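You operate a simulated robot arm through the tools that you are given. There is no shell and no other tool. Be economical: measure what you need, move in short steps, check, and stop when the job is done.

You run a simulated robot arm. Do the job below in one go: nothing can be reset, and whatever is moved stays where it is left.

Task
Put one scoop of coffee in the white filter.
Fine: use the scoop and lay it back; close the tin and the basket; leave the brown filter alone.

Only the result counts: the job must be done as asked and must still hold three seconds after the hand-in. Knocking over, shifting, dropping, spilling or breaking anything else fails it.

Robot
A 7-joint arm with a two-finger parallel gripper, fixed in place. Base frame: the origin is at the foot of the arm, x ahead of it, y to its left, z up; the work surface is at about z = 0.74. Lengths are in m, angles in rad, forces in N, time in s.
With the tool pointing down near the work surface it reaches from about 0.3 to 0.68 m from the base axis. Its first joint turns from -1.152 to 1.152 rad. Payload 1.57 kg.
Tool frame: the origin (TCP) lies between the finger pads and is the grasp point; the fingertips stand 0.03 m ahead of it; z points along the fingers, y is the line along which they close. Largest opening 0.11 m; finger width 0.024, thickness 0.012; the body of the gripper, 0.048 by 0.112 m, starts 0.078 m behind the TCP.
Orientation is that of the tool frame in the base frame, as a unit quaternion [x, y, z, w]. With the fingers straight down and closing along the base's y, the tool's x points along the base's -x, its y along +y and its z along -z.

Tools
- The arm moves only by the tool jog_arm. Its argument "steps" is a list of rows, each a list of 3 entries, a list of its own where there are three numbers: the finger opening in m, from 0 to 0.11, then the shift along the base's x, y, z in m, then the turn, a rotation vector about the base's x, y, z in degrees. In form: [[hand, [dx, dy, dz], [wx, wy, wz]], ...]. A call has 1 to 12 rows; each row shifts and turns the commanded pose from where the row before left it. Each row takes 0.2 s and may step no farther than 0.05 m and 0.15 rad from the row before; otherwise, or with a gripper value out of range, the whole call is refused. A pose out of reach is approached as far as the arm can. The call stops where the force on the tool passes 40 N (or 10 N more than at its start, if that is more) or the arm is blocked; 0.2 s more then pass. The fingers move at their own pace (about 0.108 m/s each) and stop on an object; they squeeze with about 33 N. The grip force told is the motor's: it shows also when the fingers shut on nothing. Time passes only in rows, and 0.2 s behind the last, so rows that do not move let the fingers close. It gives the time, the measured TCP pose, the force on the tool (base axes), the opening and the grip force at its end, in the units of the frame above (readings bear some noise), with the torque about the TCP (base axes, N m) and any sound that the robot's microphone picked up, and new pictures: "views" is both (left out), scene, wrist or none.
- Cameras (640 x 400 px; columns grow to the right, rows downward): "scene" is fixed at [0.162, -0.4004, 1.3972]; the picture's right is [0.83, -0.56, 0.00], its down [-0.28, -0.42, -0.86] and it looks along [0.48, 0.72, -0.51] (base axes); focal length 296 px, centre (320, 200). "wrist" rides on the gripper at [0.07, 0.016, -0.141] in the tool frame; the picture's right is [-0.23, 0.97, 0.00], its down [-0.86, -0.20, -0.48] and it looks along [-0.47, -0.11, 0.88] (tool axes); focal length 222 px, centre (320, 200).
- probe_pixels(camera, pixels): for up to 12 pixels [column, row] of the newest picture of that camera ("zoom" is the newest enlarged one), the place [x, y, z] in the base frame of the surface seen there, good to about 0.003 m, but the place of the scene camera against the robot may be out by one fixed shift of up to 0.025 m in any direction. No time passes.
- inspect(camera, box): a new picture of the part [left, top, right, bottom] of that camera's present view, enlarged. No time passes.
- hand_in(): hands the job in; it is judged then, once.

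Keep the steps short. Do not move on a guess: measure, check each grasp and each placing, and mend mistakes. In all there are 80 turns and 200 pictures (those below and enlarged ones count). Leave the gripper open and the arm clear of the work at the hand-in unless told otherwise, and finish with a single line.

The tools are called after "Emit:" as name(argument=value, ...) on one line, values as JSON. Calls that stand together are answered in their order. jog_arm: Moves the arm, as the interface text tells. Its arguments: {"type":"object","properties":{"steps":{"type":"array"},"views":{"type":"string","enum":["both","scene","wrist","none"]}},"required":["steps"]} The other tools are called the same way: probe_pixels (camera, pixels) gives the place of the surface under pixels of a picture; inspect (camera, box) takes an enlarged picture of a part of a camera's view; hand_in () hands the job in.

At the start:

```text
time: 0.0
ee_pos: [0.416, 0.0956, 1.2388]
ee_rot: [0.0, 1.0, 0.0, 0.0]
ft_force: [0.4, 0.0, 0.8]
torque: [0.0, 0.0, 0.02]
grip_width: 0.1101
finger_force: 0.0
```

scene: 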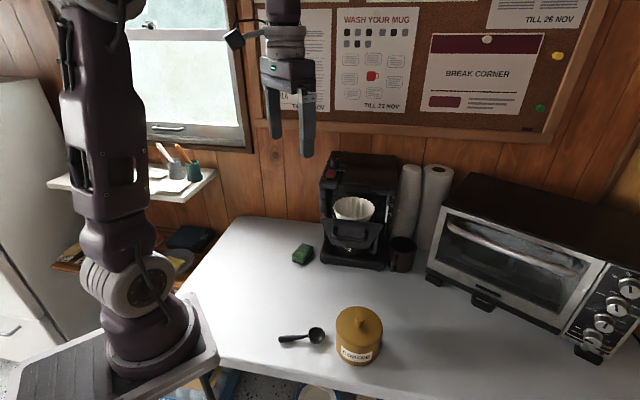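
wrist: 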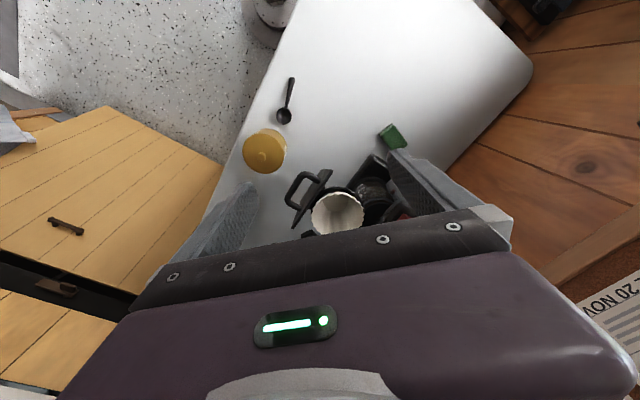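

I see the coffee maker with a swung-out basket holding a white filter, the tin with lid at (358,335), and the scoop at (300,337). First I zoom in on each.

Emit:
inspect(camera="scene", box=[290, 140, 450, 280])

Emit:
inspect(camera="scene", box=[260, 290, 400, 380])

Emit:
inspect(camera="wrist", box=[220, 60, 440, 245])

Emit:
probe_pixels(camera="wrist", pixels=[[291, 80], [288, 95], [284, 116], [264, 154], [255, 140], [337, 212], [310, 215], [362, 215], [325, 173], [290, 190], [390, 135], [372, 190]])

Emit:
probe_pixels(camera="scene", pixels=[[281, 339], [300, 337], [317, 335], [359, 323], [340, 325], [380, 325], [353, 207], [335, 202], [375, 205], [350, 245], [353, 165], [400, 250]])

```text
2.86 times, centred on (370, 210) of scene
```

zoom: 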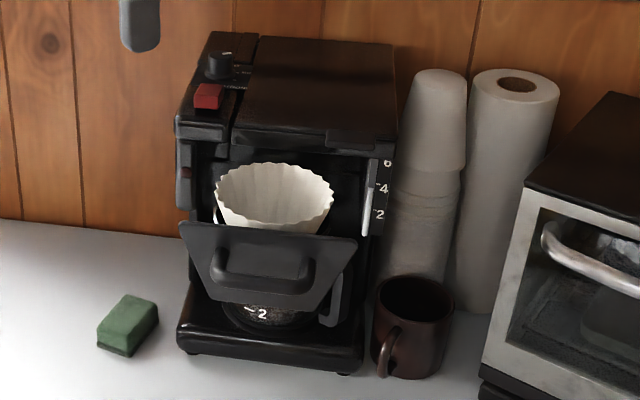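

```text
4.44 times, centred on (330, 335) of scene
```

zoom: 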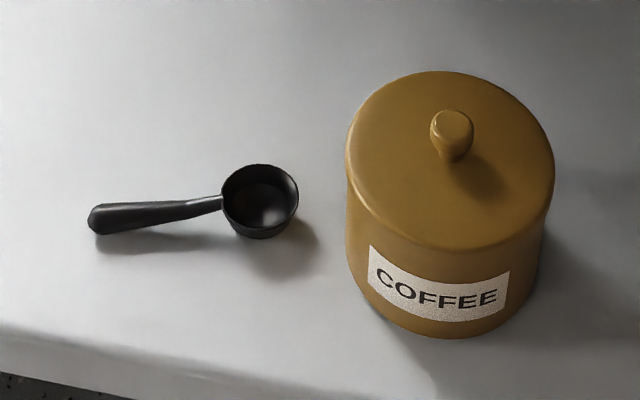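

```text
2.16 times, centred on (330, 152) of wrist
```

zoom: 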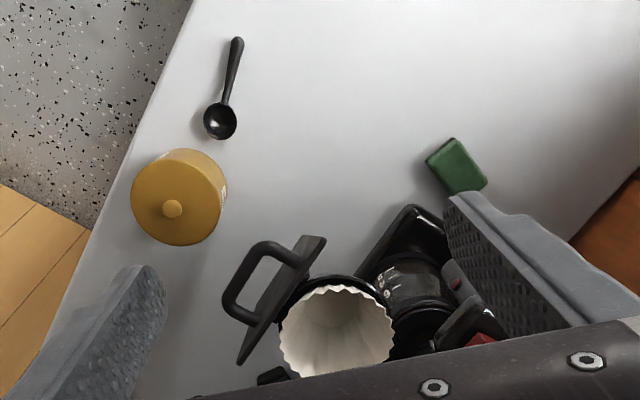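

```text
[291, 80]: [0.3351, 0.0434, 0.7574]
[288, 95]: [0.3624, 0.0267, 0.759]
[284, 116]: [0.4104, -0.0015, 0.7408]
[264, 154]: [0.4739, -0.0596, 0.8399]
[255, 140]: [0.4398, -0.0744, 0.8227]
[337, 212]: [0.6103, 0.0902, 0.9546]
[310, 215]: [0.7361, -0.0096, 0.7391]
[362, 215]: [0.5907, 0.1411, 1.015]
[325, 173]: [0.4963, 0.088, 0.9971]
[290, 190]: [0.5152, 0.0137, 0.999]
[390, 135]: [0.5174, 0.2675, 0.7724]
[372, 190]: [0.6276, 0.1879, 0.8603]
```

```text
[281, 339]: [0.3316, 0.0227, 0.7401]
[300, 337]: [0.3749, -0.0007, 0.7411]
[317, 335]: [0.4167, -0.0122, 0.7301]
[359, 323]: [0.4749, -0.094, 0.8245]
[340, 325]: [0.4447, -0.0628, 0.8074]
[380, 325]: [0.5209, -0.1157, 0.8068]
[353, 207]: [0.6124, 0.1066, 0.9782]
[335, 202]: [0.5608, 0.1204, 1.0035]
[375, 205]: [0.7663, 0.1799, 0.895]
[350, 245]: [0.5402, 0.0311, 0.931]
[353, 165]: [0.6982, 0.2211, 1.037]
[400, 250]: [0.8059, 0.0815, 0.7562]
```

The wrist probes give the knob at about (0.474,-0.060,0.84), the scoop from (0.335,0.043) to (0.41,0.0), and the filter near (0.61,0.10,1.0). The scene camera reads about 0.02 m low in y and in z. I move closer above the tin for a better look.

Emit:
jog_arm(steps=[[0.11, [-0.01, -0.045, 0], [0, 0, 0]], [0.11, [-0.01, -0.045, 0], [0, 0, 0]], [0.11, [-0.01, -0.045, 0], [0, 0, 0]], [0.11, [0, -0.01, -0.045], [0, 0, 0]], [0.11, [0, 0, -0.045], [0, 0, 0]], [0.11, [0, 0, -0.045], [0, 0, 0]], [0.11, [0, 0, -0.045], [0, 0, 0]]])

```text
time: 1.6
ee_pos: [0.3848, -0.0483, 1.059]
ee_rot: [0.0, 1.0, 0.001, 0.0]
ft_force: [-0.1, -0.7, -0.1]
torque: [-0.02, 0.03, -0.03]
grip_width: 0.11
finger_force: 0.1
```

scene: 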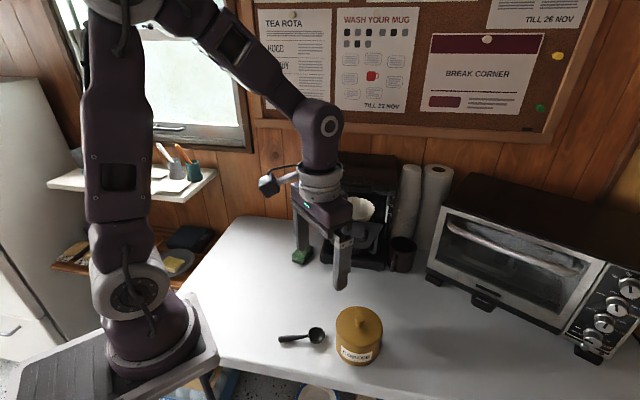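
wrist: 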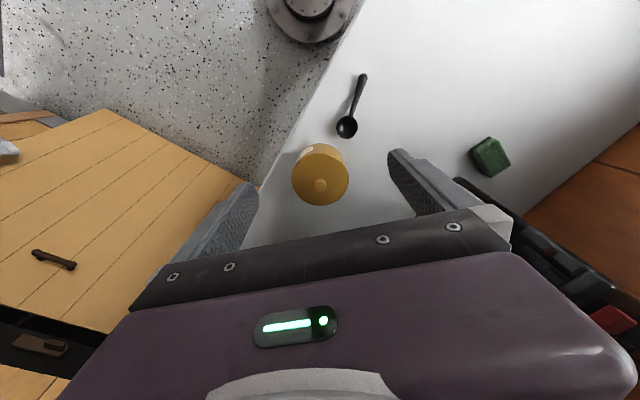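

The tin and scoop are both in the wrist view, so I zoom in and measure them.

Emit:
inspect(camera="wrist", box=[270, 60, 430, 220])

Emit:
probe_pixels(camera="wrist", pixels=[[320, 184], [320, 186], [295, 175], [347, 175], [320, 203], [318, 150], [363, 76], [359, 92], [355, 108], [347, 127], [352, 120], [342, 134]])

```text
2.50 times, centred on (350, 140) of wrist
```

zoom: 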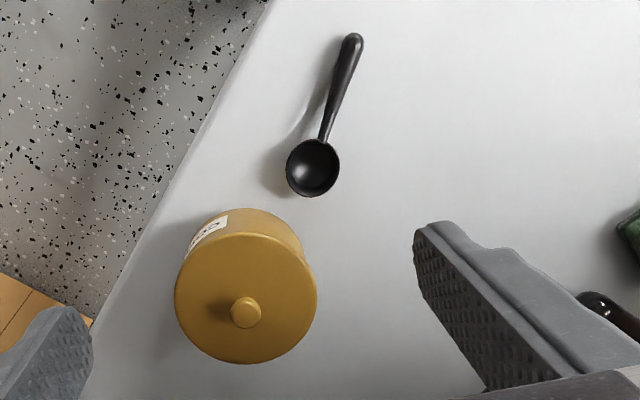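

```text
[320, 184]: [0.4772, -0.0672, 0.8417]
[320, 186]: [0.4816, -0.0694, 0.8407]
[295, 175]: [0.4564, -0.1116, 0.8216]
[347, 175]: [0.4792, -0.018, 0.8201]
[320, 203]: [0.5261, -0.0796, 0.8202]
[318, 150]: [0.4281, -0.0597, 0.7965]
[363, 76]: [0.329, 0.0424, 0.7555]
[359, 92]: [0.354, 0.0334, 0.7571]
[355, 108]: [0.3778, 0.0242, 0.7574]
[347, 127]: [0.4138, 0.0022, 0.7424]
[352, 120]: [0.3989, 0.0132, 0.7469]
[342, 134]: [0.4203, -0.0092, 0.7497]
```

Knob centre is about (0.479,-0.068), with its top at z 0.8415. The basket front overhangs close to where the hand must go, so I measure it now.

Emit:
inspect(camera="scene", box=[300, 180, 420, 280])

Emit:
probe_pixels(camera="scene", pixels=[[383, 226], [380, 232], [365, 239], [368, 232], [360, 252], [370, 250], [372, 262], [385, 270], [375, 195], [365, 203], [380, 215], [358, 208]])

Emit:
probe_pixels(camera="wrist", pixels=[[260, 240], [240, 200], [295, 130], [320, 90], [345, 45], [370, 5], [490, 155], [440, 100]])

```text
4.00 times, centred on (360, 230) of scene
```

zoom: 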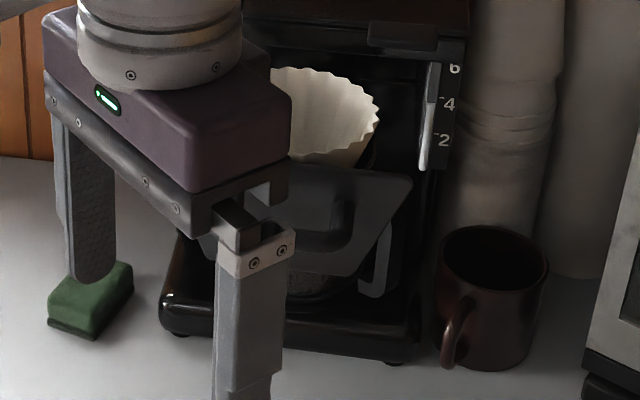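

```text
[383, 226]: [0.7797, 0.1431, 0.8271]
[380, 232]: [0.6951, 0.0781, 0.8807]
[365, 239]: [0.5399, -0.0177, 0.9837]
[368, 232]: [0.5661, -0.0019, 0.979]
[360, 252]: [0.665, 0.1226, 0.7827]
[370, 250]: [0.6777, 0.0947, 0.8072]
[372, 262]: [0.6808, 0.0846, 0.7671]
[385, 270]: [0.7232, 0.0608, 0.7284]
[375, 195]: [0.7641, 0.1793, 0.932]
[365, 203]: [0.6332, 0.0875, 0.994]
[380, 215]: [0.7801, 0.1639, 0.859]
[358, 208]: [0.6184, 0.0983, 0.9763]
```

```text
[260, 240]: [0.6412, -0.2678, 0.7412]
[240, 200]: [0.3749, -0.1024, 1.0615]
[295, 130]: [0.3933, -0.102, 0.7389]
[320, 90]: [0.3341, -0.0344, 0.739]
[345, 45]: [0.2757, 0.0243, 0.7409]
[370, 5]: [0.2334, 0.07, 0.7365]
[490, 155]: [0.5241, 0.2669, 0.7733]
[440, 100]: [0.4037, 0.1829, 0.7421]
```

The panel runs along about (0.7,-0.7) with its handle pointing at (-0.7,-0.7), at z≈1.0. I turn the hand about 45° so that its wide side lies parallel to the panel, and move over the knob.

Emit:
jog_arm(steps=[[0.11, [0.018, -0.004, 0], [0, 0, 8.5]], [0.09, [0.018, -0.004, 0], [0, 0, 8.5]], [0.07, [0.018, -0.004, 0], [0, 0, 8.5]], [0.06, [0.02, -0.004, 0], [0, 0, 8.5]], [0.06, [0.02, -0.004, -0.03], [0, 0, 8.5]], [0.06, [0, 0, -0.04], [0, 0, 0]], [0.06, [0, 0, -0.04], [0, 0, 0]], [0.06, [0, 0, -0.03], [0, 0, 0]]])

```text
time: 3.4
ee_pos: [0.4793, -0.0705, 0.92]
ee_rot: [-0.362, 0.932, 0.0, 0.0]
ft_force: [0.9, 0.9, -0.1]
torque: [-0.02, -0.03, -0.02]
grip_width: 0.0599
finger_force: 0.0
```

scene: 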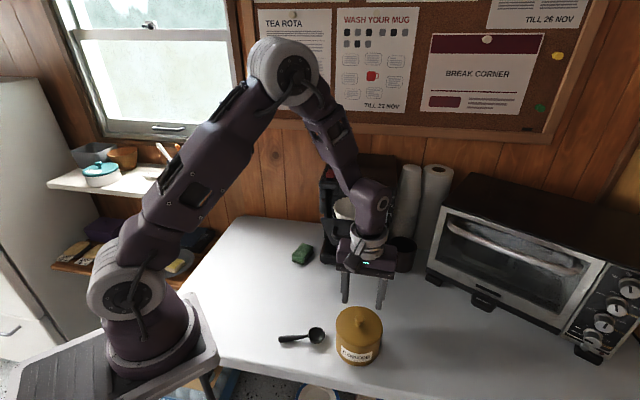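
wrist: 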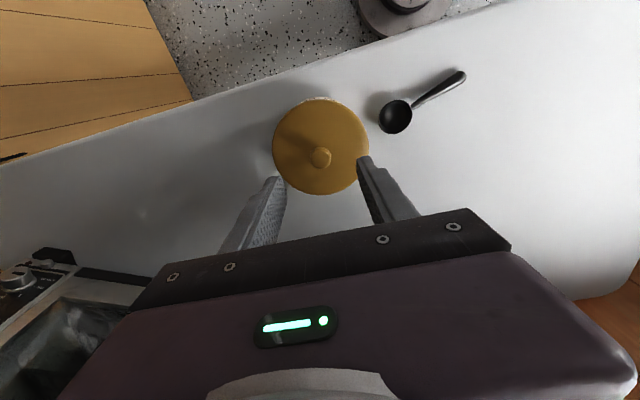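

Emit:
probe_pixels(camera="wrist", pixels=[[321, 154], [321, 158], [321, 151], [274, 150], [368, 145], [322, 194], [316, 98]])

Emit:
inspect(camera="wrist", box=[260, 60, 480, 200])

Emit:
inspect(camera="scene", box=[310, 180, 430, 280])

```text
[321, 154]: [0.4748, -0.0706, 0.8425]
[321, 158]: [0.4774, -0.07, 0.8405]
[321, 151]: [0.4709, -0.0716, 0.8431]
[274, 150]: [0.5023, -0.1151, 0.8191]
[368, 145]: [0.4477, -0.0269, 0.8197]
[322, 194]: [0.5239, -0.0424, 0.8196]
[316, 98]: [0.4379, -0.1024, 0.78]
```

```text
2.86 times, centred on (370, 130) of wrist
```

zoom: 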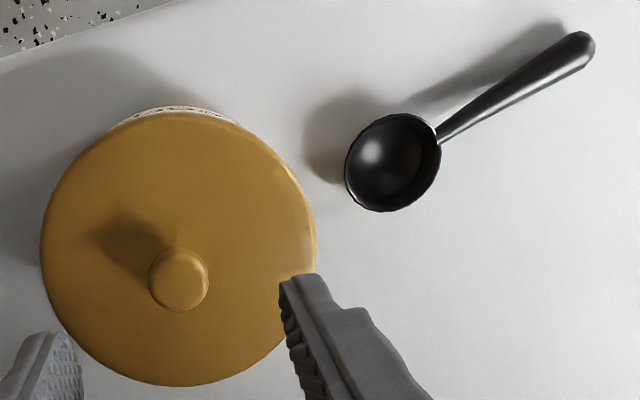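

```text
4.00 times, centred on (370, 230) of scene
```

zoom: 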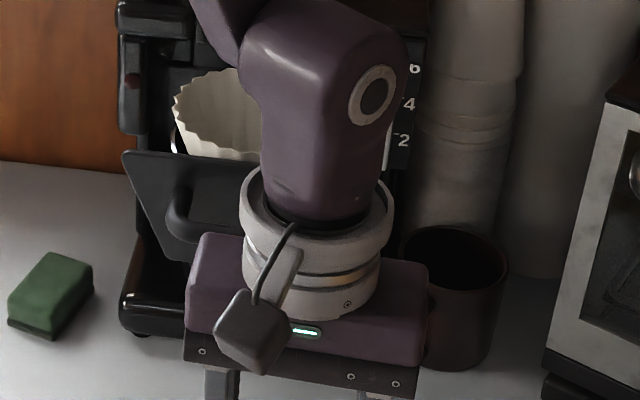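

Knob centre is (0.476,-0.070), and it lies between the fingers. I descend to z 0.857 so the tips sit just above the lid, and close.

Emit:
jog_arm(steps=[[0.06, [-0.002, 0, -0.025], [0, 0, 0]], [0.05, [-0.001, 0, -0.025], [0, 0, 0]], [0.05, [0, 0, -0.013], [0, 0, 0]], [0.0, [0, 0, 0], [0, 0, 0]], [0.0, [0, 0, 0], [0, 0, 0]], [0.0, [0, 0, 0], [0, 0, 0]]])

```text
time: 4.8
ee_pos: [0.4763, -0.0692, 0.8571]
ee_rot: [-0.363, 0.932, 0.0, 0.0]
ft_force: [-0.8, -1.0, -0.2]
torque: [0.04, 0.01, 0.04]
grip_width: 0.0204
finger_force: 32.8
heard: snap
```

scene: 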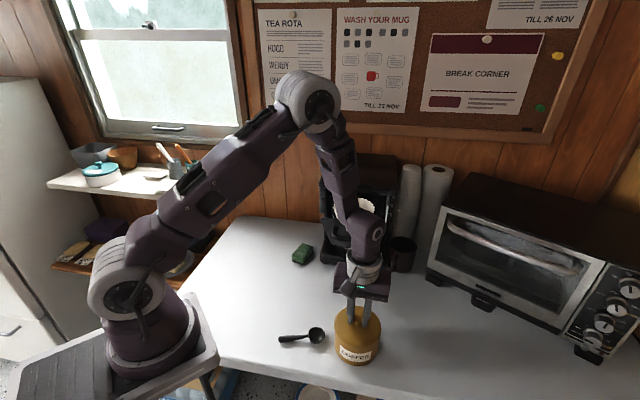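
wrist: 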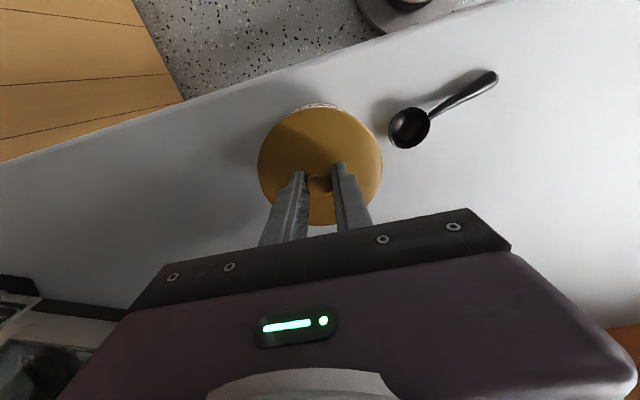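

The knob is held at width 0.0204, and a snap was heard as the fingers touched it. I lift slowly and check that the lid comes up while the tin stays.

Emit:
jog_arm(steps=[[0.0, [0, 0, 0.008], [0, 0, 0]], [0.0, [0, 0, 0.01], [0, 0, 0]], [0.0, [0, 0, 0.01], [0, 0, 0]], [0.0, [0, 0, 0], [0, 0, 0]]])

Emit:
inspect(camera="scene", box=[290, 270, 430, 370])

```text
time: 5.8
ee_pos: [0.4758, -0.0686, 0.8849]
ee_rot: [-0.362, 0.932, -0.001, 0.0]
ft_force: [0.1, 0.2, 1.1]
torque: [0.0, 0.0, -0.02]
grip_width: 0.0001
finger_force: 21.2
```

scene: 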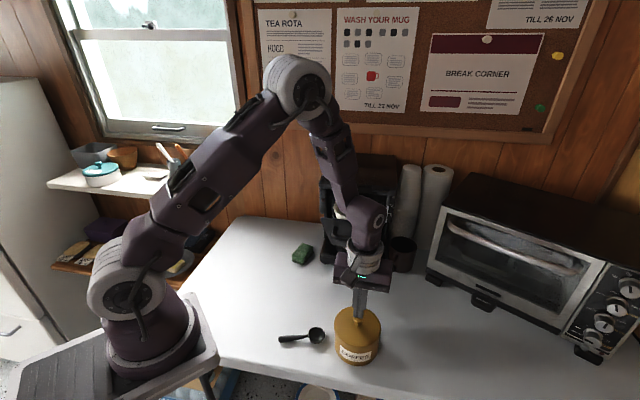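
wrist: 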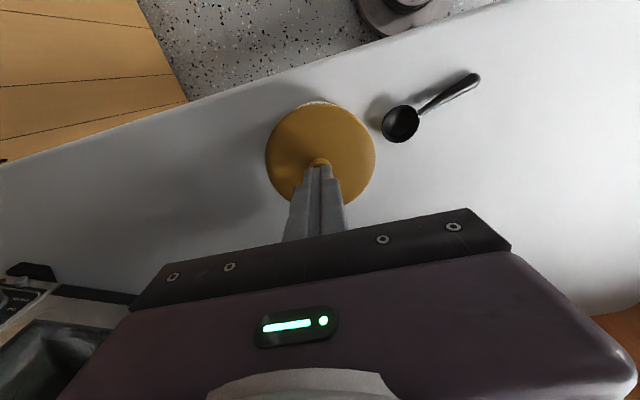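

```text
4.00 times, centred on (360, 320) of scene
```

zoom: 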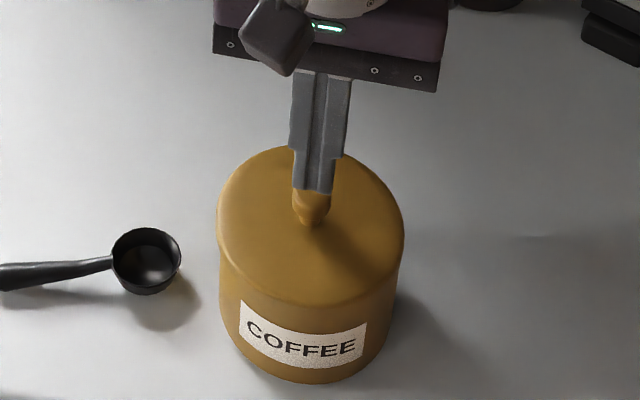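

The fingers slipped off the bulb, so I gripped too high. The lid and tin have not moved. I grip again lower, with the tips at about z 0.822.

Emit:
jog_arm(steps=[[0.05, [0, 0, 0], [0, 0, 0]], [0.05, [0, -0.001, 0], [0, 0, 0]], [0.05, [0, 0, -0.02], [0, 0, 0]], [0.05, [0, 0, -0.013], [0, 0, 0]], [0.05, [0, 0, 0], [0, 0, 0]]], views="wrist")

Emit:
inspect(camera="scene", box=[310, 280, 410, 350])

```text
time: 7.0
ee_pos: [0.4769, -0.0702, 0.8504]
ee_rot: [-0.362, 0.932, -0.002, 0.001]
ft_force: [4.4, -1.0, 13.0]
torque: [0.04, -0.09, -0.01]
grip_width: 0.0494
finger_force: 0.2
heard: snap
```

wrist: 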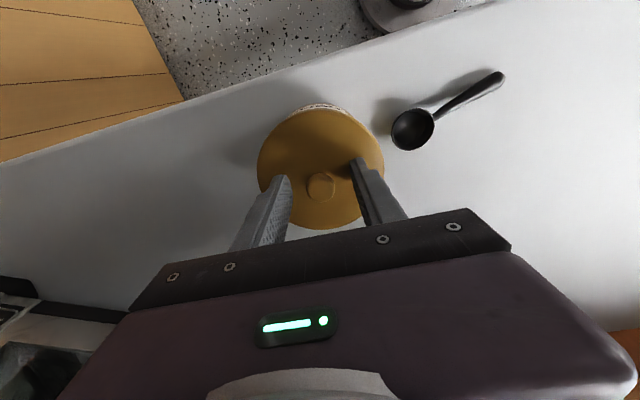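

```text
5.71 times, centred on (360, 315) of scene
```

zoom: 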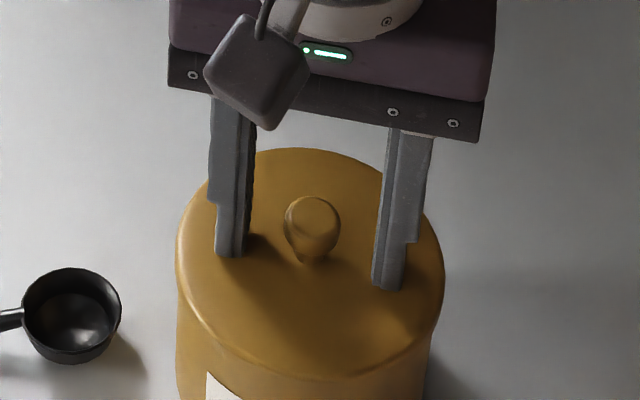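

The tips touch the lid (13 N), so the lid top is at about 0.820. I go up 1.5 mm and close.

Emit:
jog_arm(steps=[[0.05, [-0.001, 0, 0.003], [0, 0, 0]], [0.0, [0, 0, 0], [0, 0, 0]], [0.0, [0, 0, 0], [0, 0, 0]], [0.0, [0, 0, 0], [0, 0, 0]]], views="none")

Emit:
jog_arm(steps=[[0.0, [0, 0, 0.003], [0, 0, 0]], [0.0, [0, 0, 0], [0, 0, 0]]], views="none")

Emit:
inspect(camera="scene", box=[310, 280, 410, 350])

```text
time: 8.0
ee_pos: [0.4728, -0.0699, 0.8541]
ee_rot: [-0.363, 0.932, 0.0, 0.001]
ft_force: [0.0, 0.3, 0.3]
torque: [0.01, -0.04, -0.01]
grip_width: 0.0203
finger_force: 33.4
heard: snap
```

```text
time: 8.6
ee_pos: [0.4749, -0.0701, 0.8562]
ee_rot: [-0.362, 0.932, 0.0, 0.0]
ft_force: [-0.1, -0.1, 0.5]
torque: [0.0, -0.01, 0.03]
grip_width: 0.0202
finger_force: 32.8
```

```text
5.71 times, centred on (360, 315) of scene
```

zoom: 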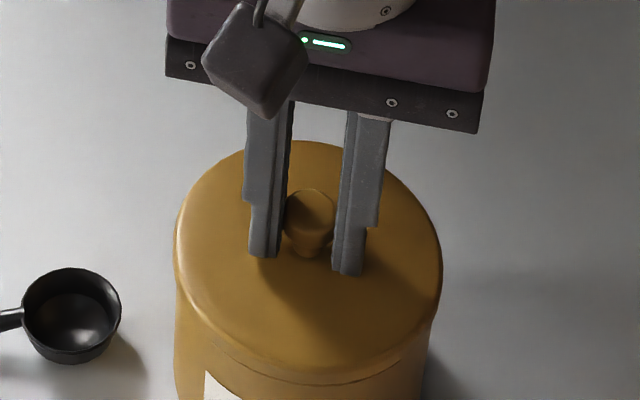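

There is now a slight seam between lid and tin, and little force. I keep lifting slowly.

Emit:
jog_arm(steps=[[0.0, [0, 0, 0.002], [0, 0, 0]], [0.0, [0, 0, 0.002], [0, 0, 0]], [0.0, [0, 0, 0.002], [0, 0, 0]], [0.0, [0, 0, 0.002], [0, 0, 0]]], views="none")

Emit:
inspect(camera="scene", box=[310, 280, 410, 350])

```text
time: 9.6
ee_pos: [0.4753, -0.0704, 0.8658]
ee_rot: [-0.362, 0.932, 0.0, -0.001]
ft_force: [0.2, -0.1, -1.3]
torque: [0.01, 0.02, 0.0]
grip_width: 0.0202
finger_force: 32.7
```

```text
5.71 times, centred on (360, 315) of scene
```

zoom: 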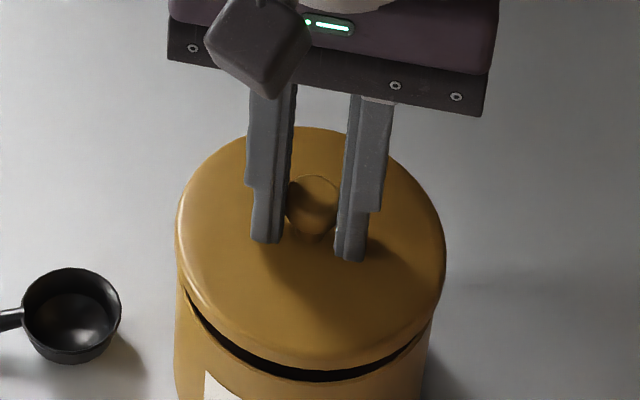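

The lid is lifted about 10 mm and the tin stays put. I raise it further, carry it round in -x then +y, clear of the basket, to free table near (0.40,0.15).

Emit:
jog_arm(steps=[[0.0, [0, 0, 0.015], [0, 0, 0]], [0.0, [0, 0, 0.015], [0, 0, 0]], [0.0, [-0.015, 0, 0.015], [0, 0, 0]], [0.0, [-0.03, 0, 0], [0, 0, 0]], [0.0, [-0.03, 0.01, 0], [0, 0, 0]], [0.0, [0, 0.035, 0], [0, 0, 0]], [0.0, [0, 0.035, 0], [0, 0, 0]], [0.0, [0, 0.035, 0], [0, 0, 0]], [0.0, [0, 0.035, 0], [0, 0, 0]], [0.0, [0, 0.035, 0], [0, 0, 0]], [0.0, [0, 0.035, 0], [0, 0, 0]]])

```text
time: 12.0
ee_pos: [0.4, 0.1488, 0.9115]
ee_rot: [-0.361, 0.933, 0.001, 0.001]
ft_force: [-0.6, -1.1, -0.5]
torque: [0.01, -0.01, -0.02]
grip_width: 0.0202
finger_force: 33.2
```

scene: 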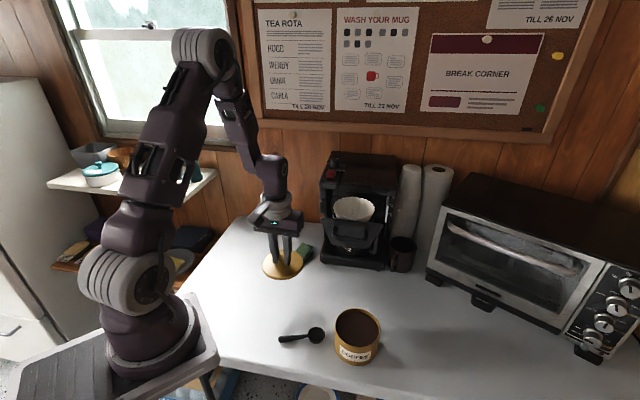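
wrist: 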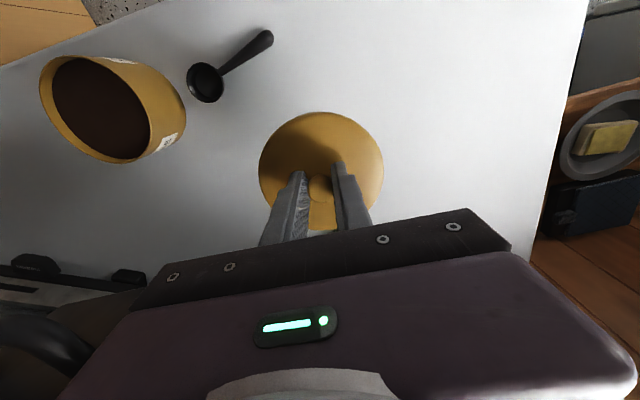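

The lid is still held. I lower it step by step until I feel the table.

Emit:
jog_arm(steps=[[0.0, [0, 0, -0.04], [0, 0, 0]], [0.0, [0, 0, -0.04], [0, 0, 0]], [0.0, [0, 0, -0.015], [0, 0, 0]], [0.0, [0, 0, -0.004], [0, 0, 0]], [0.0, [0, 0, 0], [0, 0, 0]]], views="none")

Emit:
inspect(camera="scene", box=[230, 220, 330, 290])

Emit:
probe_pixels(camera="scene", pixels=[[358, 325], [358, 318], [345, 325], [370, 325], [337, 326], [380, 326], [358, 310], [352, 345]])

```text
time: 13.2
ee_pos: [0.3999, 0.1496, 0.8111]
ee_rot: [-0.362, 0.932, -0.001, 0.0]
ft_force: [0.3, -0.1, -0.2]
torque: [-0.02, 0.0, -0.03]
grip_width: 0.02
finger_force: 33.2
```

```text
5.71 times, centred on (280, 255) of scene
```

zoom: 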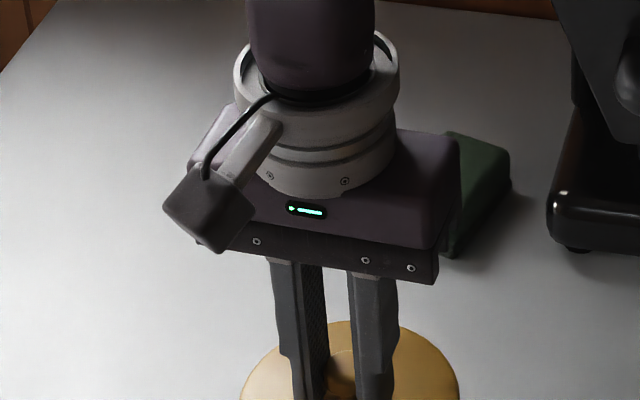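

```text
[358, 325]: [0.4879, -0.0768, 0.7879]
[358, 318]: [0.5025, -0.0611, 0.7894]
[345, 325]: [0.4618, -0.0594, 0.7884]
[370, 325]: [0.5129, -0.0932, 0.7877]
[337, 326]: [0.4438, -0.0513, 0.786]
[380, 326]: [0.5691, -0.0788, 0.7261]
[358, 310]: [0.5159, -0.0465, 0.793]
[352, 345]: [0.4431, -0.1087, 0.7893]
```

Emit:
jog_arm(steps=[[0.0, [0, 0, -0.005], [0, 0, 0]], [0.0, [0, 0, -0.005], [0, 0, 0]], [0.0, [0, 0, -0.003], [0, 0, 0]], [0.0, [0, 0, -0.003], [0, 0, 0]], [0.0, [0, 0, 0], [0, 0, 0]]])

Emit:
inspect(camera="scene", box=[230, 240, 330, 310])

```text
time: 14.4
ee_pos: [0.4014, 0.151, 0.7949]
ee_rot: [-0.362, 0.932, 0.0, 0.0]
ft_force: [0.2, 0.3, 0.7]
torque: [-0.01, 0.02, -0.01]
grip_width: 0.0202
finger_force: 32.9
```

scene: 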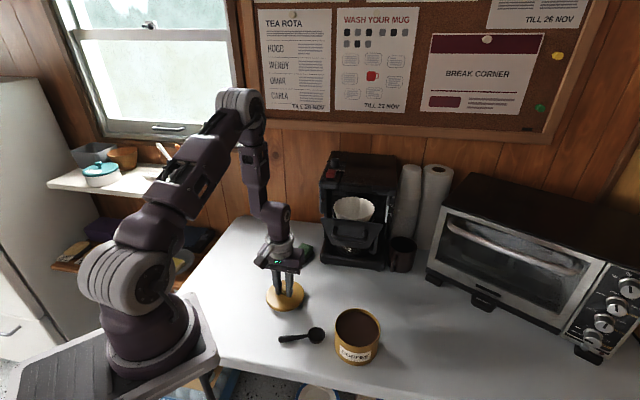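
wrist: 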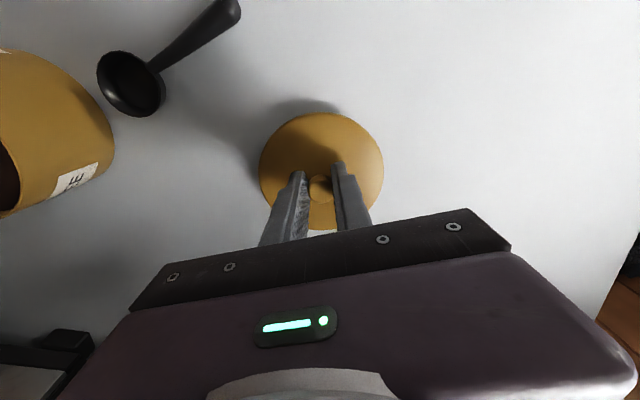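

```text
5.71 times, centred on (280, 275) of scene
```

zoom: 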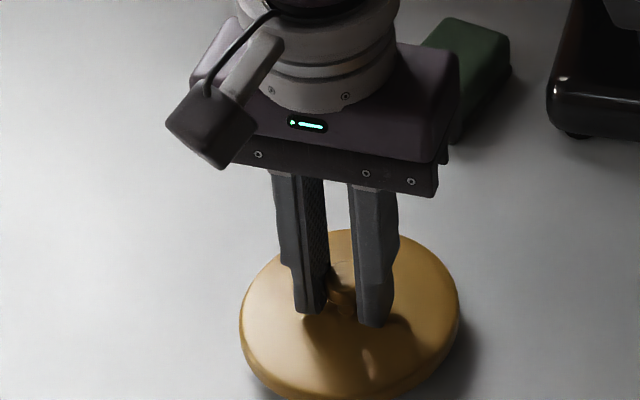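

No contact yet, so I keep lowering.

Emit:
jog_arm(steps=[[0.0, [0, 0, -0.003], [0, 0, 0]], [0.0, [0, 0, -0.003], [0, 0, 0]], [0.0, [0, 0, 0], [0, 0, 0]]], views="none")

Emit:
jog_arm(steps=[[0.0, [0, 0, -0.002], [0, 0, 0]], [0.0, [0, 0, -0.002], [0, 0, 0]], [0.0, [0, 0, 0], [0, 0, 0]]], views="scene")

Emit:
inspect(camera="scene", box=[240, 260, 340, 330])

```text
time: 15.2
ee_pos: [0.3999, 0.1501, 0.7902]
ee_rot: [-0.361, 0.932, -0.001, 0.0]
ft_force: [0.2, -1.2, 0.1]
torque: [0.0, 0.02, 0.0]
grip_width: 0.0203
finger_force: 33.5
```

```text
time: 16.0
ee_pos: [0.4009, 0.1498, 0.7854]
ee_rot: [-0.363, 0.932, 0.0, 0.002]
ft_force: [-2.6, -0.3, 33.7]
torque: [-0.03, 0.04, -0.06]
grip_width: 0.0204
finger_force: 32.8
```

scene: 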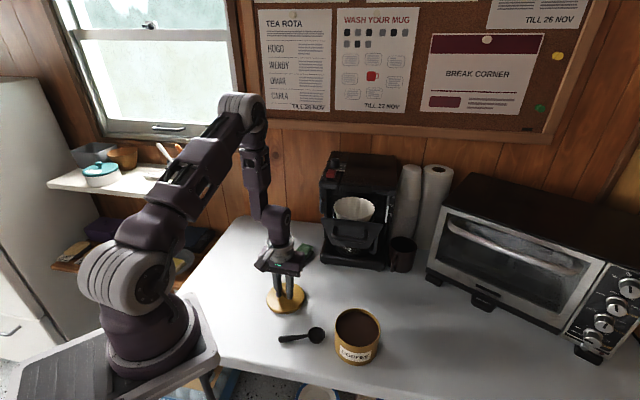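

```text
5.71 times, centred on (290, 295) of scene
```

zoom: 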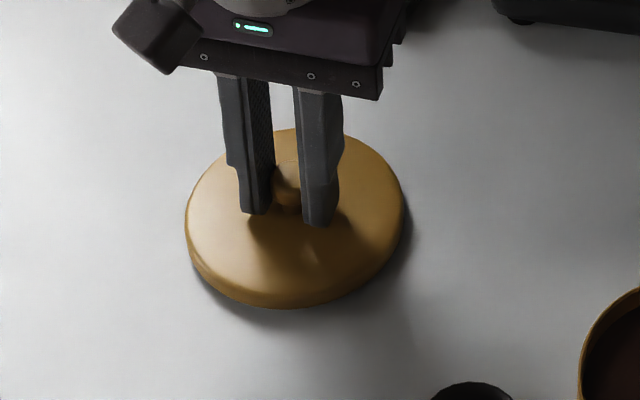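

The lid is on the table (33 N). I relieve 2 mm, open moderately, and rise.

Emit:
jog_arm(steps=[[0.0, [0, 0, 0.003], [0, 0, 0]], [0.05, [0, 0, 0], [0, 0, 0]], [0.05, [0, 0, 0], [0, 0, 0]], [0.05, [0, 0, 0.04], [0, 0, 0]], [0.05, [0, 0, 0.045], [0, 0, 0]], [0.05, [-0.03, 0, 0.035], [0, 0, 0]], [0.05, [-0.03, -0.03, 0.02], [0, 0, 0]]])

```text
time: 17.6
ee_pos: [0.3417, 0.1202, 0.9285]
ee_rot: [-0.362, 0.932, 0.0, 0.0]
ft_force: [0.9, 0.0, 0.3]
torque: [0.05, 0.03, -0.03]
grip_width: 0.0503
finger_force: 0.1
```

scene: 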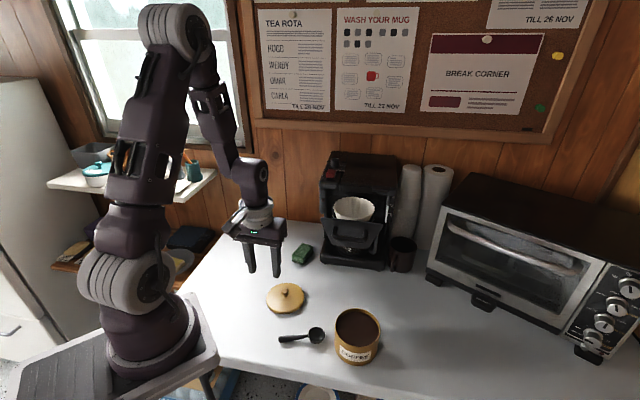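
wrist: 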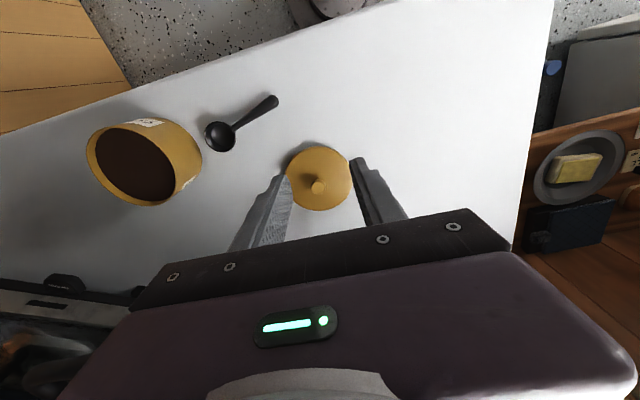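

The lid is down safely. Now I measure the scoop and the coffee level with the wrist camera.

Emit:
inspect(camera="wrist", box=[80, 80, 300, 218])

Emit:
probe_pixels(camera="wrist", pixels=[[273, 100], [262, 108], [250, 116], [240, 123], [235, 127], [220, 124], [208, 138], [228, 148], [219, 137], [135, 165], [110, 145], [155, 185]])

Emit:
probe_pixels(camera="wrist", pixels=[[87, 155], [160, 203], [174, 185], [120, 123], [130, 124], [130, 202], [100, 135], [318, 186], [99, 137], [171, 193]])

```text
2.90 times, centred on (190, 149) of wrist
```

zoom: 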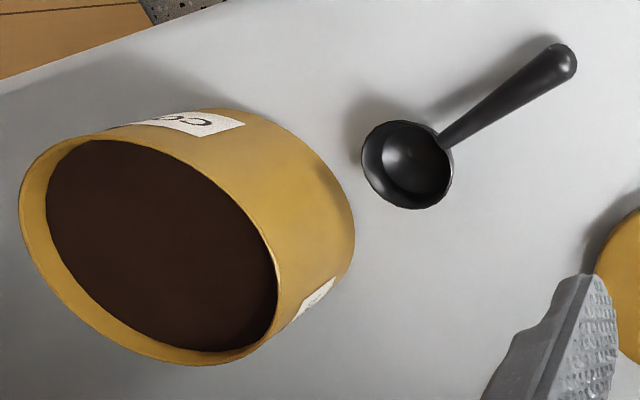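

```text
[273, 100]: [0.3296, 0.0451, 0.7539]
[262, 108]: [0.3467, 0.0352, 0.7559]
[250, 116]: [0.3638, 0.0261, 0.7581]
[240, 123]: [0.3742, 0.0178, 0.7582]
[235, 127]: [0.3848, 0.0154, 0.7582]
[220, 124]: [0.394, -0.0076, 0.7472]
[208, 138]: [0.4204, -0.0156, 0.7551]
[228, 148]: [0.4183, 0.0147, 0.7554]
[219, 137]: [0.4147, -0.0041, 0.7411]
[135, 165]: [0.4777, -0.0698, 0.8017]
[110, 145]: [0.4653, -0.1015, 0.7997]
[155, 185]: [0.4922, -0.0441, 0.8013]
```

```text
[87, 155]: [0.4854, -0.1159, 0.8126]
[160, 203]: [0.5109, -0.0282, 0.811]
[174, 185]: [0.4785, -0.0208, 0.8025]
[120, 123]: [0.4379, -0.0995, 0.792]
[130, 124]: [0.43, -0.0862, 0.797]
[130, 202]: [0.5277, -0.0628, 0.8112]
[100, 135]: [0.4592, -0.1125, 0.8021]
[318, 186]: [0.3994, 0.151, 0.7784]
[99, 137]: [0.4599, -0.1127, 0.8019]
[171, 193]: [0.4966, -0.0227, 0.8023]
```

Coffee level is about 0.801, the tin rim 0.812 and the tin centre (0.477,-0.070). The scoop handle runs from (0.327,0.046) along heading -28°, its top at 0.757, with the bowl centre near (0.410,0.002). I turn the hand to that heading and hover over the handle at (0.3485,0.035).

Emit:
jog_arm(steps=[[0.05, [0, -0.015, 0], [0, 0, -8.5]], [0.05, [0, -0.015, 0], [0, 0, -8.5]], [0.05, [0, -0.015, 0], [0, 0, -8.5]], [0.05, [0.002, -0.015, 0], [0, 0, -8.5]], [0.04, [0.002, -0.015, 0], [0, 0, -8.5]], [0.04, [0.003, -0.01, -0.02], [0, 0, -8.5]], [0.04, [0, 0, -0.03], [0, 0, -8.5]], [0.04, [0, 0, -0.03], [0, 0, -8.5]], [0.04, [0, 0, 0], [0, 0, -2.5]]])

```text
time: 19.6
ee_pos: [0.3482, 0.0349, 0.8474]
ee_rot: [0.242, 0.97, 0.0, 0.0]
ft_force: [0.3, 0.3, 0.0]
torque: [0.0, 0.02, 0.04]
grip_width: 0.04
finger_force: 0.1
```

scene: 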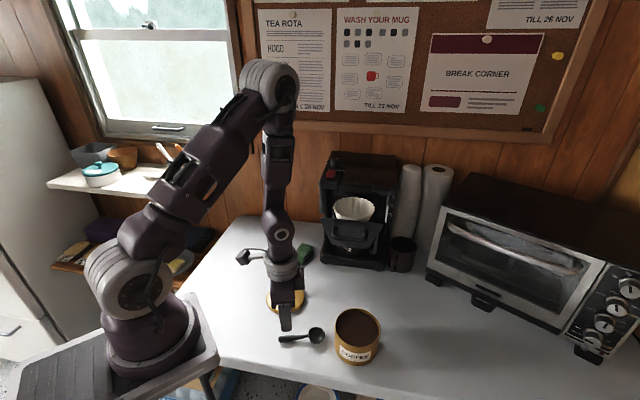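
wrist: 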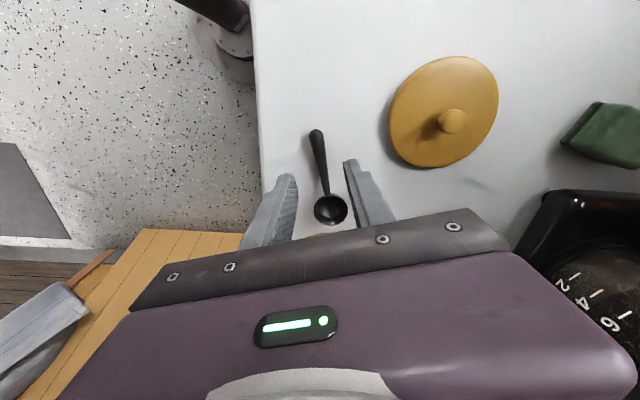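

Emit:
probe_pixels(camera="wrist", pixels=[[315, 132], [317, 145], [320, 160], [323, 175], [326, 190], [330, 210]])

Emit:
inspect(camera="wrist", box=[250, 110, 410, 230])

```text
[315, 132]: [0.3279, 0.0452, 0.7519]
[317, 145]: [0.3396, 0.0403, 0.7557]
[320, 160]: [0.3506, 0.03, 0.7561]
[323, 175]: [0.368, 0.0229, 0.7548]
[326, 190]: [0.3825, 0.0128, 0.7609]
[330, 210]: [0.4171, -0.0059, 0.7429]
```

```text
3.33 times, centred on (330, 170) of wrist
```

zoom: 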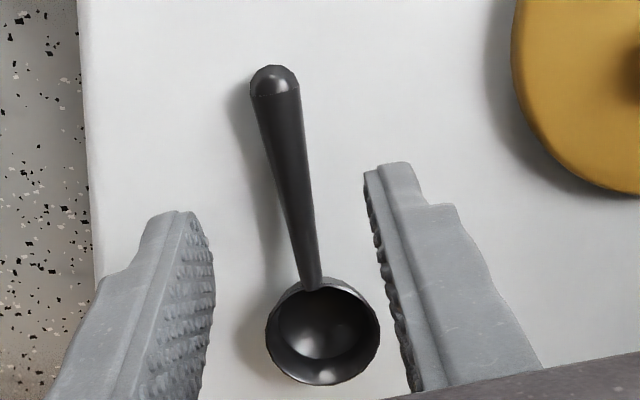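

The heading is about -30.5°, so I trim yaw by -2° and y by -1.5 mm. Then I descend to TCP z 0.7725, with the tips just above the table, and close.

Emit:
jog_arm(steps=[[0.04, [0, -0.0015, -0.03], [0, 0, -2]], [0.04, [0, 0, -0.03], [0, 0, 0]], [0.04, [0, 0, -0.014], [0, 0, 0]], [0.04, [0, 0, 0], [0, 0, 0]]], views="wrist")

Emit:
inspect(camera="scene", box=[250, 290, 350, 360])

```text
time: 20.6
ee_pos: [0.3476, 0.0344, 0.7723]
ee_rot: [0.258, 0.966, 0.0, -0.001]
ft_force: [0.2, -0.1, 0.0]
torque: [0.0, 0.0, 0.0]
grip_width: 0.0402
finger_force: 0.2
```

wrist: 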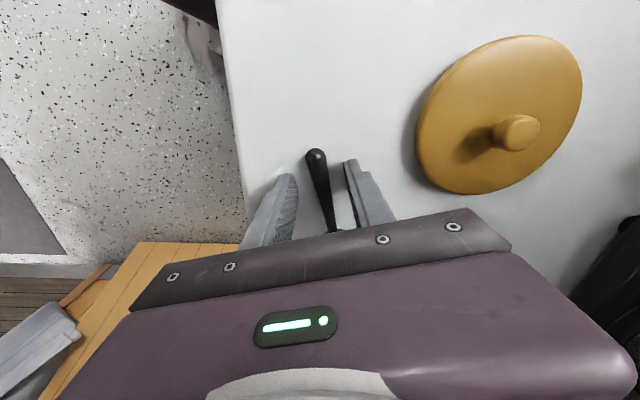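

```text
5.71 times, centred on (300, 325) of scene
```

zoom: 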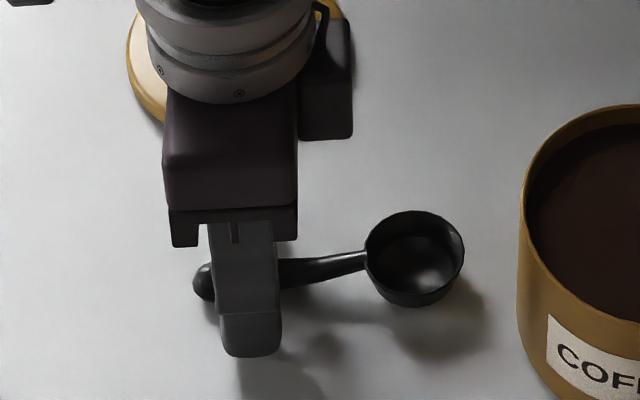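

The handle sits between the fingers, so I close on it.

Emit:
jog_arm(steps=[[0.0, [0, 0, 0], [0, 0, 0]], [0.0, [0, 0, 0], [0, 0, 0]], [0.0, [0, 0, 0], [0, 0, 0]]], views="none")

Emit:
jog_arm(steps=[[0.0, [0, 0, 0.02], [0, 0, 0]], [0.0, [0, 0, 0.03], [0, 0, 0]], [0.0, [0, 0, 0], [0, 0, 0]]], views="wrist")

Emit:
inspect(camera="scene", box=[240, 270, 360, 350])

```text
time: 21.4
ee_pos: [0.3471, 0.0328, 0.772]
ee_rot: [0.258, 0.966, 0.0, 0.0]
ft_force: [-0.8, 0.1, -0.7]
torque: [-0.03, 0.01, 0.02]
grip_width: 0.0142
finger_force: 30.7
```

```text
time: 22.2
ee_pos: [0.3474, 0.0324, 0.823]
ee_rot: [0.259, 0.966, 0.0, 0.001]
ft_force: [0.0, 0.0, -0.3]
torque: [0.0, -0.01, -0.03]
grip_width: 0.0146
finger_force: 30.4
```

wrist: 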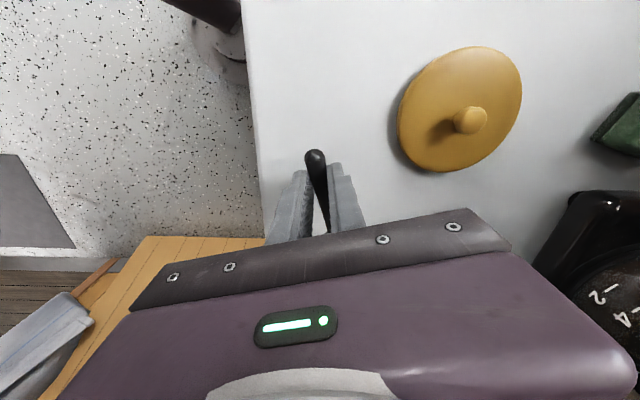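

```text
5.00 times, centred on (300, 310) of scene
```

zoom: 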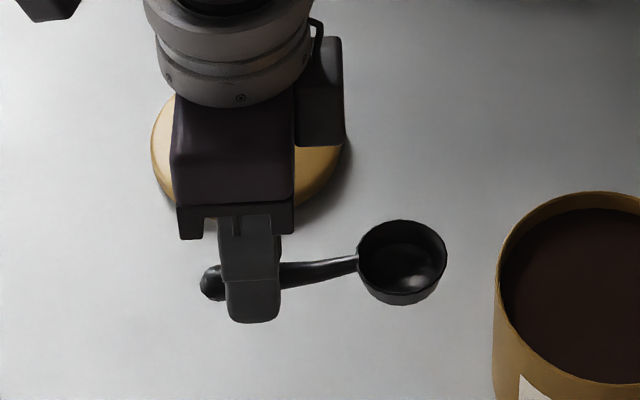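

The scoop is held (width 0.0146). I measure the bowl in the hand and re-measure the maker and filter from the scene.

Emit:
probe_pixels(camera="zoom", pixels=[[403, 223], [361, 250], [444, 255], [405, 295], [400, 302], [403, 260], [300, 270], [345, 264], [210, 283], [250, 312]])

Emit:
inspect(camera="scene", box=[310, 140, 410, 275])

Emit:
probe_pixels(camera="scene", pixels=[[335, 201], [353, 196], [374, 205], [353, 218], [321, 217], [382, 225], [334, 234], [368, 240], [322, 180], [394, 195], [345, 155], [397, 165]])

```text
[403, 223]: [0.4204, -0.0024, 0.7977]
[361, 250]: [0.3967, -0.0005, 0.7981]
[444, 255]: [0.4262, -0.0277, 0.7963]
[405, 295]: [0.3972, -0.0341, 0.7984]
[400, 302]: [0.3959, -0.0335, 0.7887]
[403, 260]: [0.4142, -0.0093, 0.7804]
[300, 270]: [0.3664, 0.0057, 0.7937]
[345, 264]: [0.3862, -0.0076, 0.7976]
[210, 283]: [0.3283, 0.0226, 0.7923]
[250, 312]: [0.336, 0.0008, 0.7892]
```

```text
2.96 times, centred on (360, 208) of scene
```

zoom: 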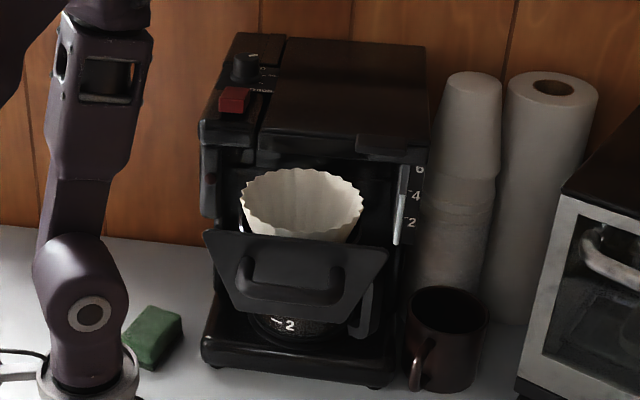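

```text
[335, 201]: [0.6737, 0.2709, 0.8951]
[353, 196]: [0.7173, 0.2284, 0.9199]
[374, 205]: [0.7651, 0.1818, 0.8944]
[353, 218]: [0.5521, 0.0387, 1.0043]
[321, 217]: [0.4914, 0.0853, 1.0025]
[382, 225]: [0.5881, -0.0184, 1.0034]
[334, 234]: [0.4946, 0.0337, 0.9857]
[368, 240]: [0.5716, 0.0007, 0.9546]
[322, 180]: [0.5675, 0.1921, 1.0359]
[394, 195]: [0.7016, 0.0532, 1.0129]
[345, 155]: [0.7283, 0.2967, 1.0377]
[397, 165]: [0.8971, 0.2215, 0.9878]
```

Emit:
probe_pixels(camera="zoom", pixels=[[246, 200], [300, 172], [358, 205], [300, 234], [270, 180], [335, 182], [300, 200], [208, 140], [410, 160], [300, 165], [215, 120], [265, 125]])

```text
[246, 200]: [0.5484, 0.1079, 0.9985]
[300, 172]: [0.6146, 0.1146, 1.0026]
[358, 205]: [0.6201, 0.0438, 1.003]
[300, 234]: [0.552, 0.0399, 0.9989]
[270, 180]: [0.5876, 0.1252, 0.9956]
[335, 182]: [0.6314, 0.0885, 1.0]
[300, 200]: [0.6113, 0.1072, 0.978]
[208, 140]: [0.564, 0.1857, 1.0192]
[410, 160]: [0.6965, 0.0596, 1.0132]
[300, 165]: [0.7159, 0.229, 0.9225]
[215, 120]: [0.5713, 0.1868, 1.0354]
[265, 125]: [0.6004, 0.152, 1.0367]
```

The scene camera's shift comes out at about (0.001,0.017,0.013). In the base frame this gives:

| Item | Position |
|---|---|
| Filter centre | about (0.585,0.095) |
| Filter rim | z 1.016 |
| Panel top | z 1.016 |
| Maker head front | about 0.06 behind the filter centre |

I rehearse the pour pose with the empty scoop first: rise, then move to TCP (0.541,0.150,1.103) at yaw -45°.

Emit:
jog_arm(steps=[[0.0, [0, 0, 0.045], [0, 0, 0]], [0.0, [0, 0, 0.047], [0, 0, 0]], [0.0, [0, 0, 0.047], [0, 0, 0]], [0.0, [0, 0, 0.047], [0, 0, 0]], [0.0, [0, 0, 0.047], [0, 0, 0]], [0.0, [0, 0, 0.047], [0, 0, 0]], [0.0, [0.038, 0.024, 0], [0, 0, -3]], [0.0, [0.038, 0.024, 0], [0, 0, -3]], [0.0, [0.039, 0.024, 0], [0, 0, -3]], [0.0, [0.039, 0.023, 0], [0, 0, -3]], [0.0, [0.039, 0.023, 0], [0, 0, -3]]])

Emit:
inspect(camera="scene", box=[300, 140, 420, 240])

```text
time: 24.6
ee_pos: [0.5421, 0.1516, 1.1031]
ee_rot: [0.384, 0.924, 0.0, -0.001]
ft_force: [0.4, 0.4, 0.4]
torque: [0.01, 0.03, -0.02]
grip_width: 0.0144
finger_force: 30.5
```

scene: 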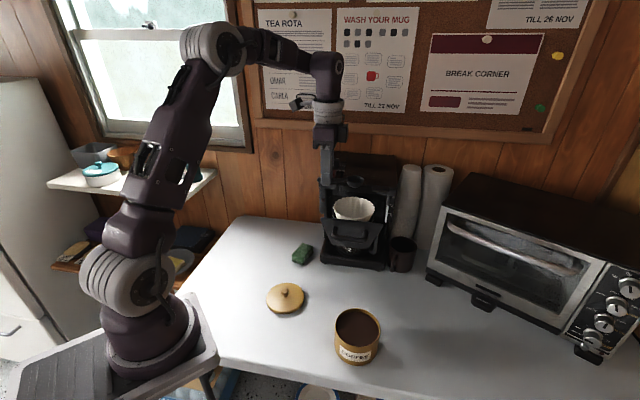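
wrist: 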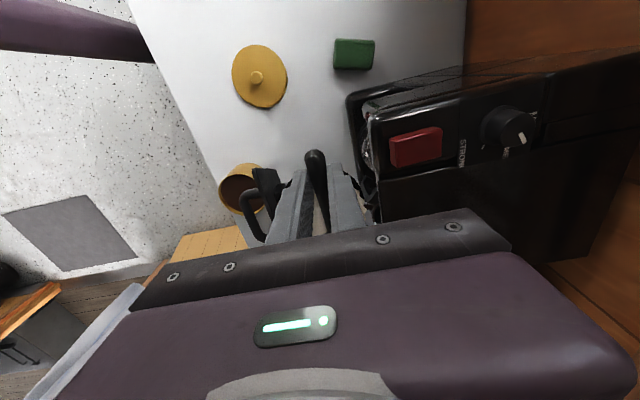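

```text
4.00 times, centred on (360, 190) of scene
```

zoom: 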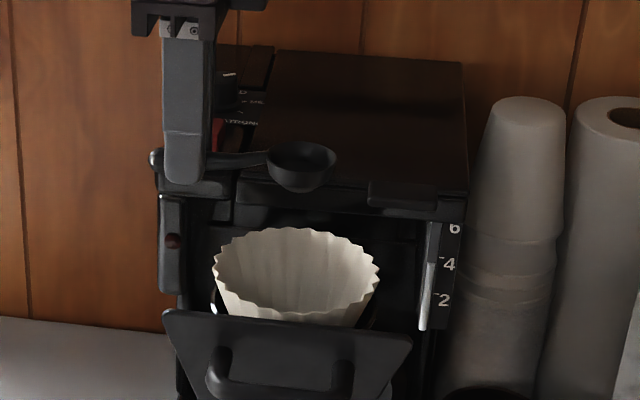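

The bowl is visible above the filter. I compare the two positions within the same camera view.

Emit:
probe_pixels(camera="zoom", pixels=[[300, 144], [270, 155], [333, 155], [300, 165], [300, 188], [216, 270], [377, 280], [300, 232], [250, 238], [350, 245], [240, 312], [335, 322]])

```text
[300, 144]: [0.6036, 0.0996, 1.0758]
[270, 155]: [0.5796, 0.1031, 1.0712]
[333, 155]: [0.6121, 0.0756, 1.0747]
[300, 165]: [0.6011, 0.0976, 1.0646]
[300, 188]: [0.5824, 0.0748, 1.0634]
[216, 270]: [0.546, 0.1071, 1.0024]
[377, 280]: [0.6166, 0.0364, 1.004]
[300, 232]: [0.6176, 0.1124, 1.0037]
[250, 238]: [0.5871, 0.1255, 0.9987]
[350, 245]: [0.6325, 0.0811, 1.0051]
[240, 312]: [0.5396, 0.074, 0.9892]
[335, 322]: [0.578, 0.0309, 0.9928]
```

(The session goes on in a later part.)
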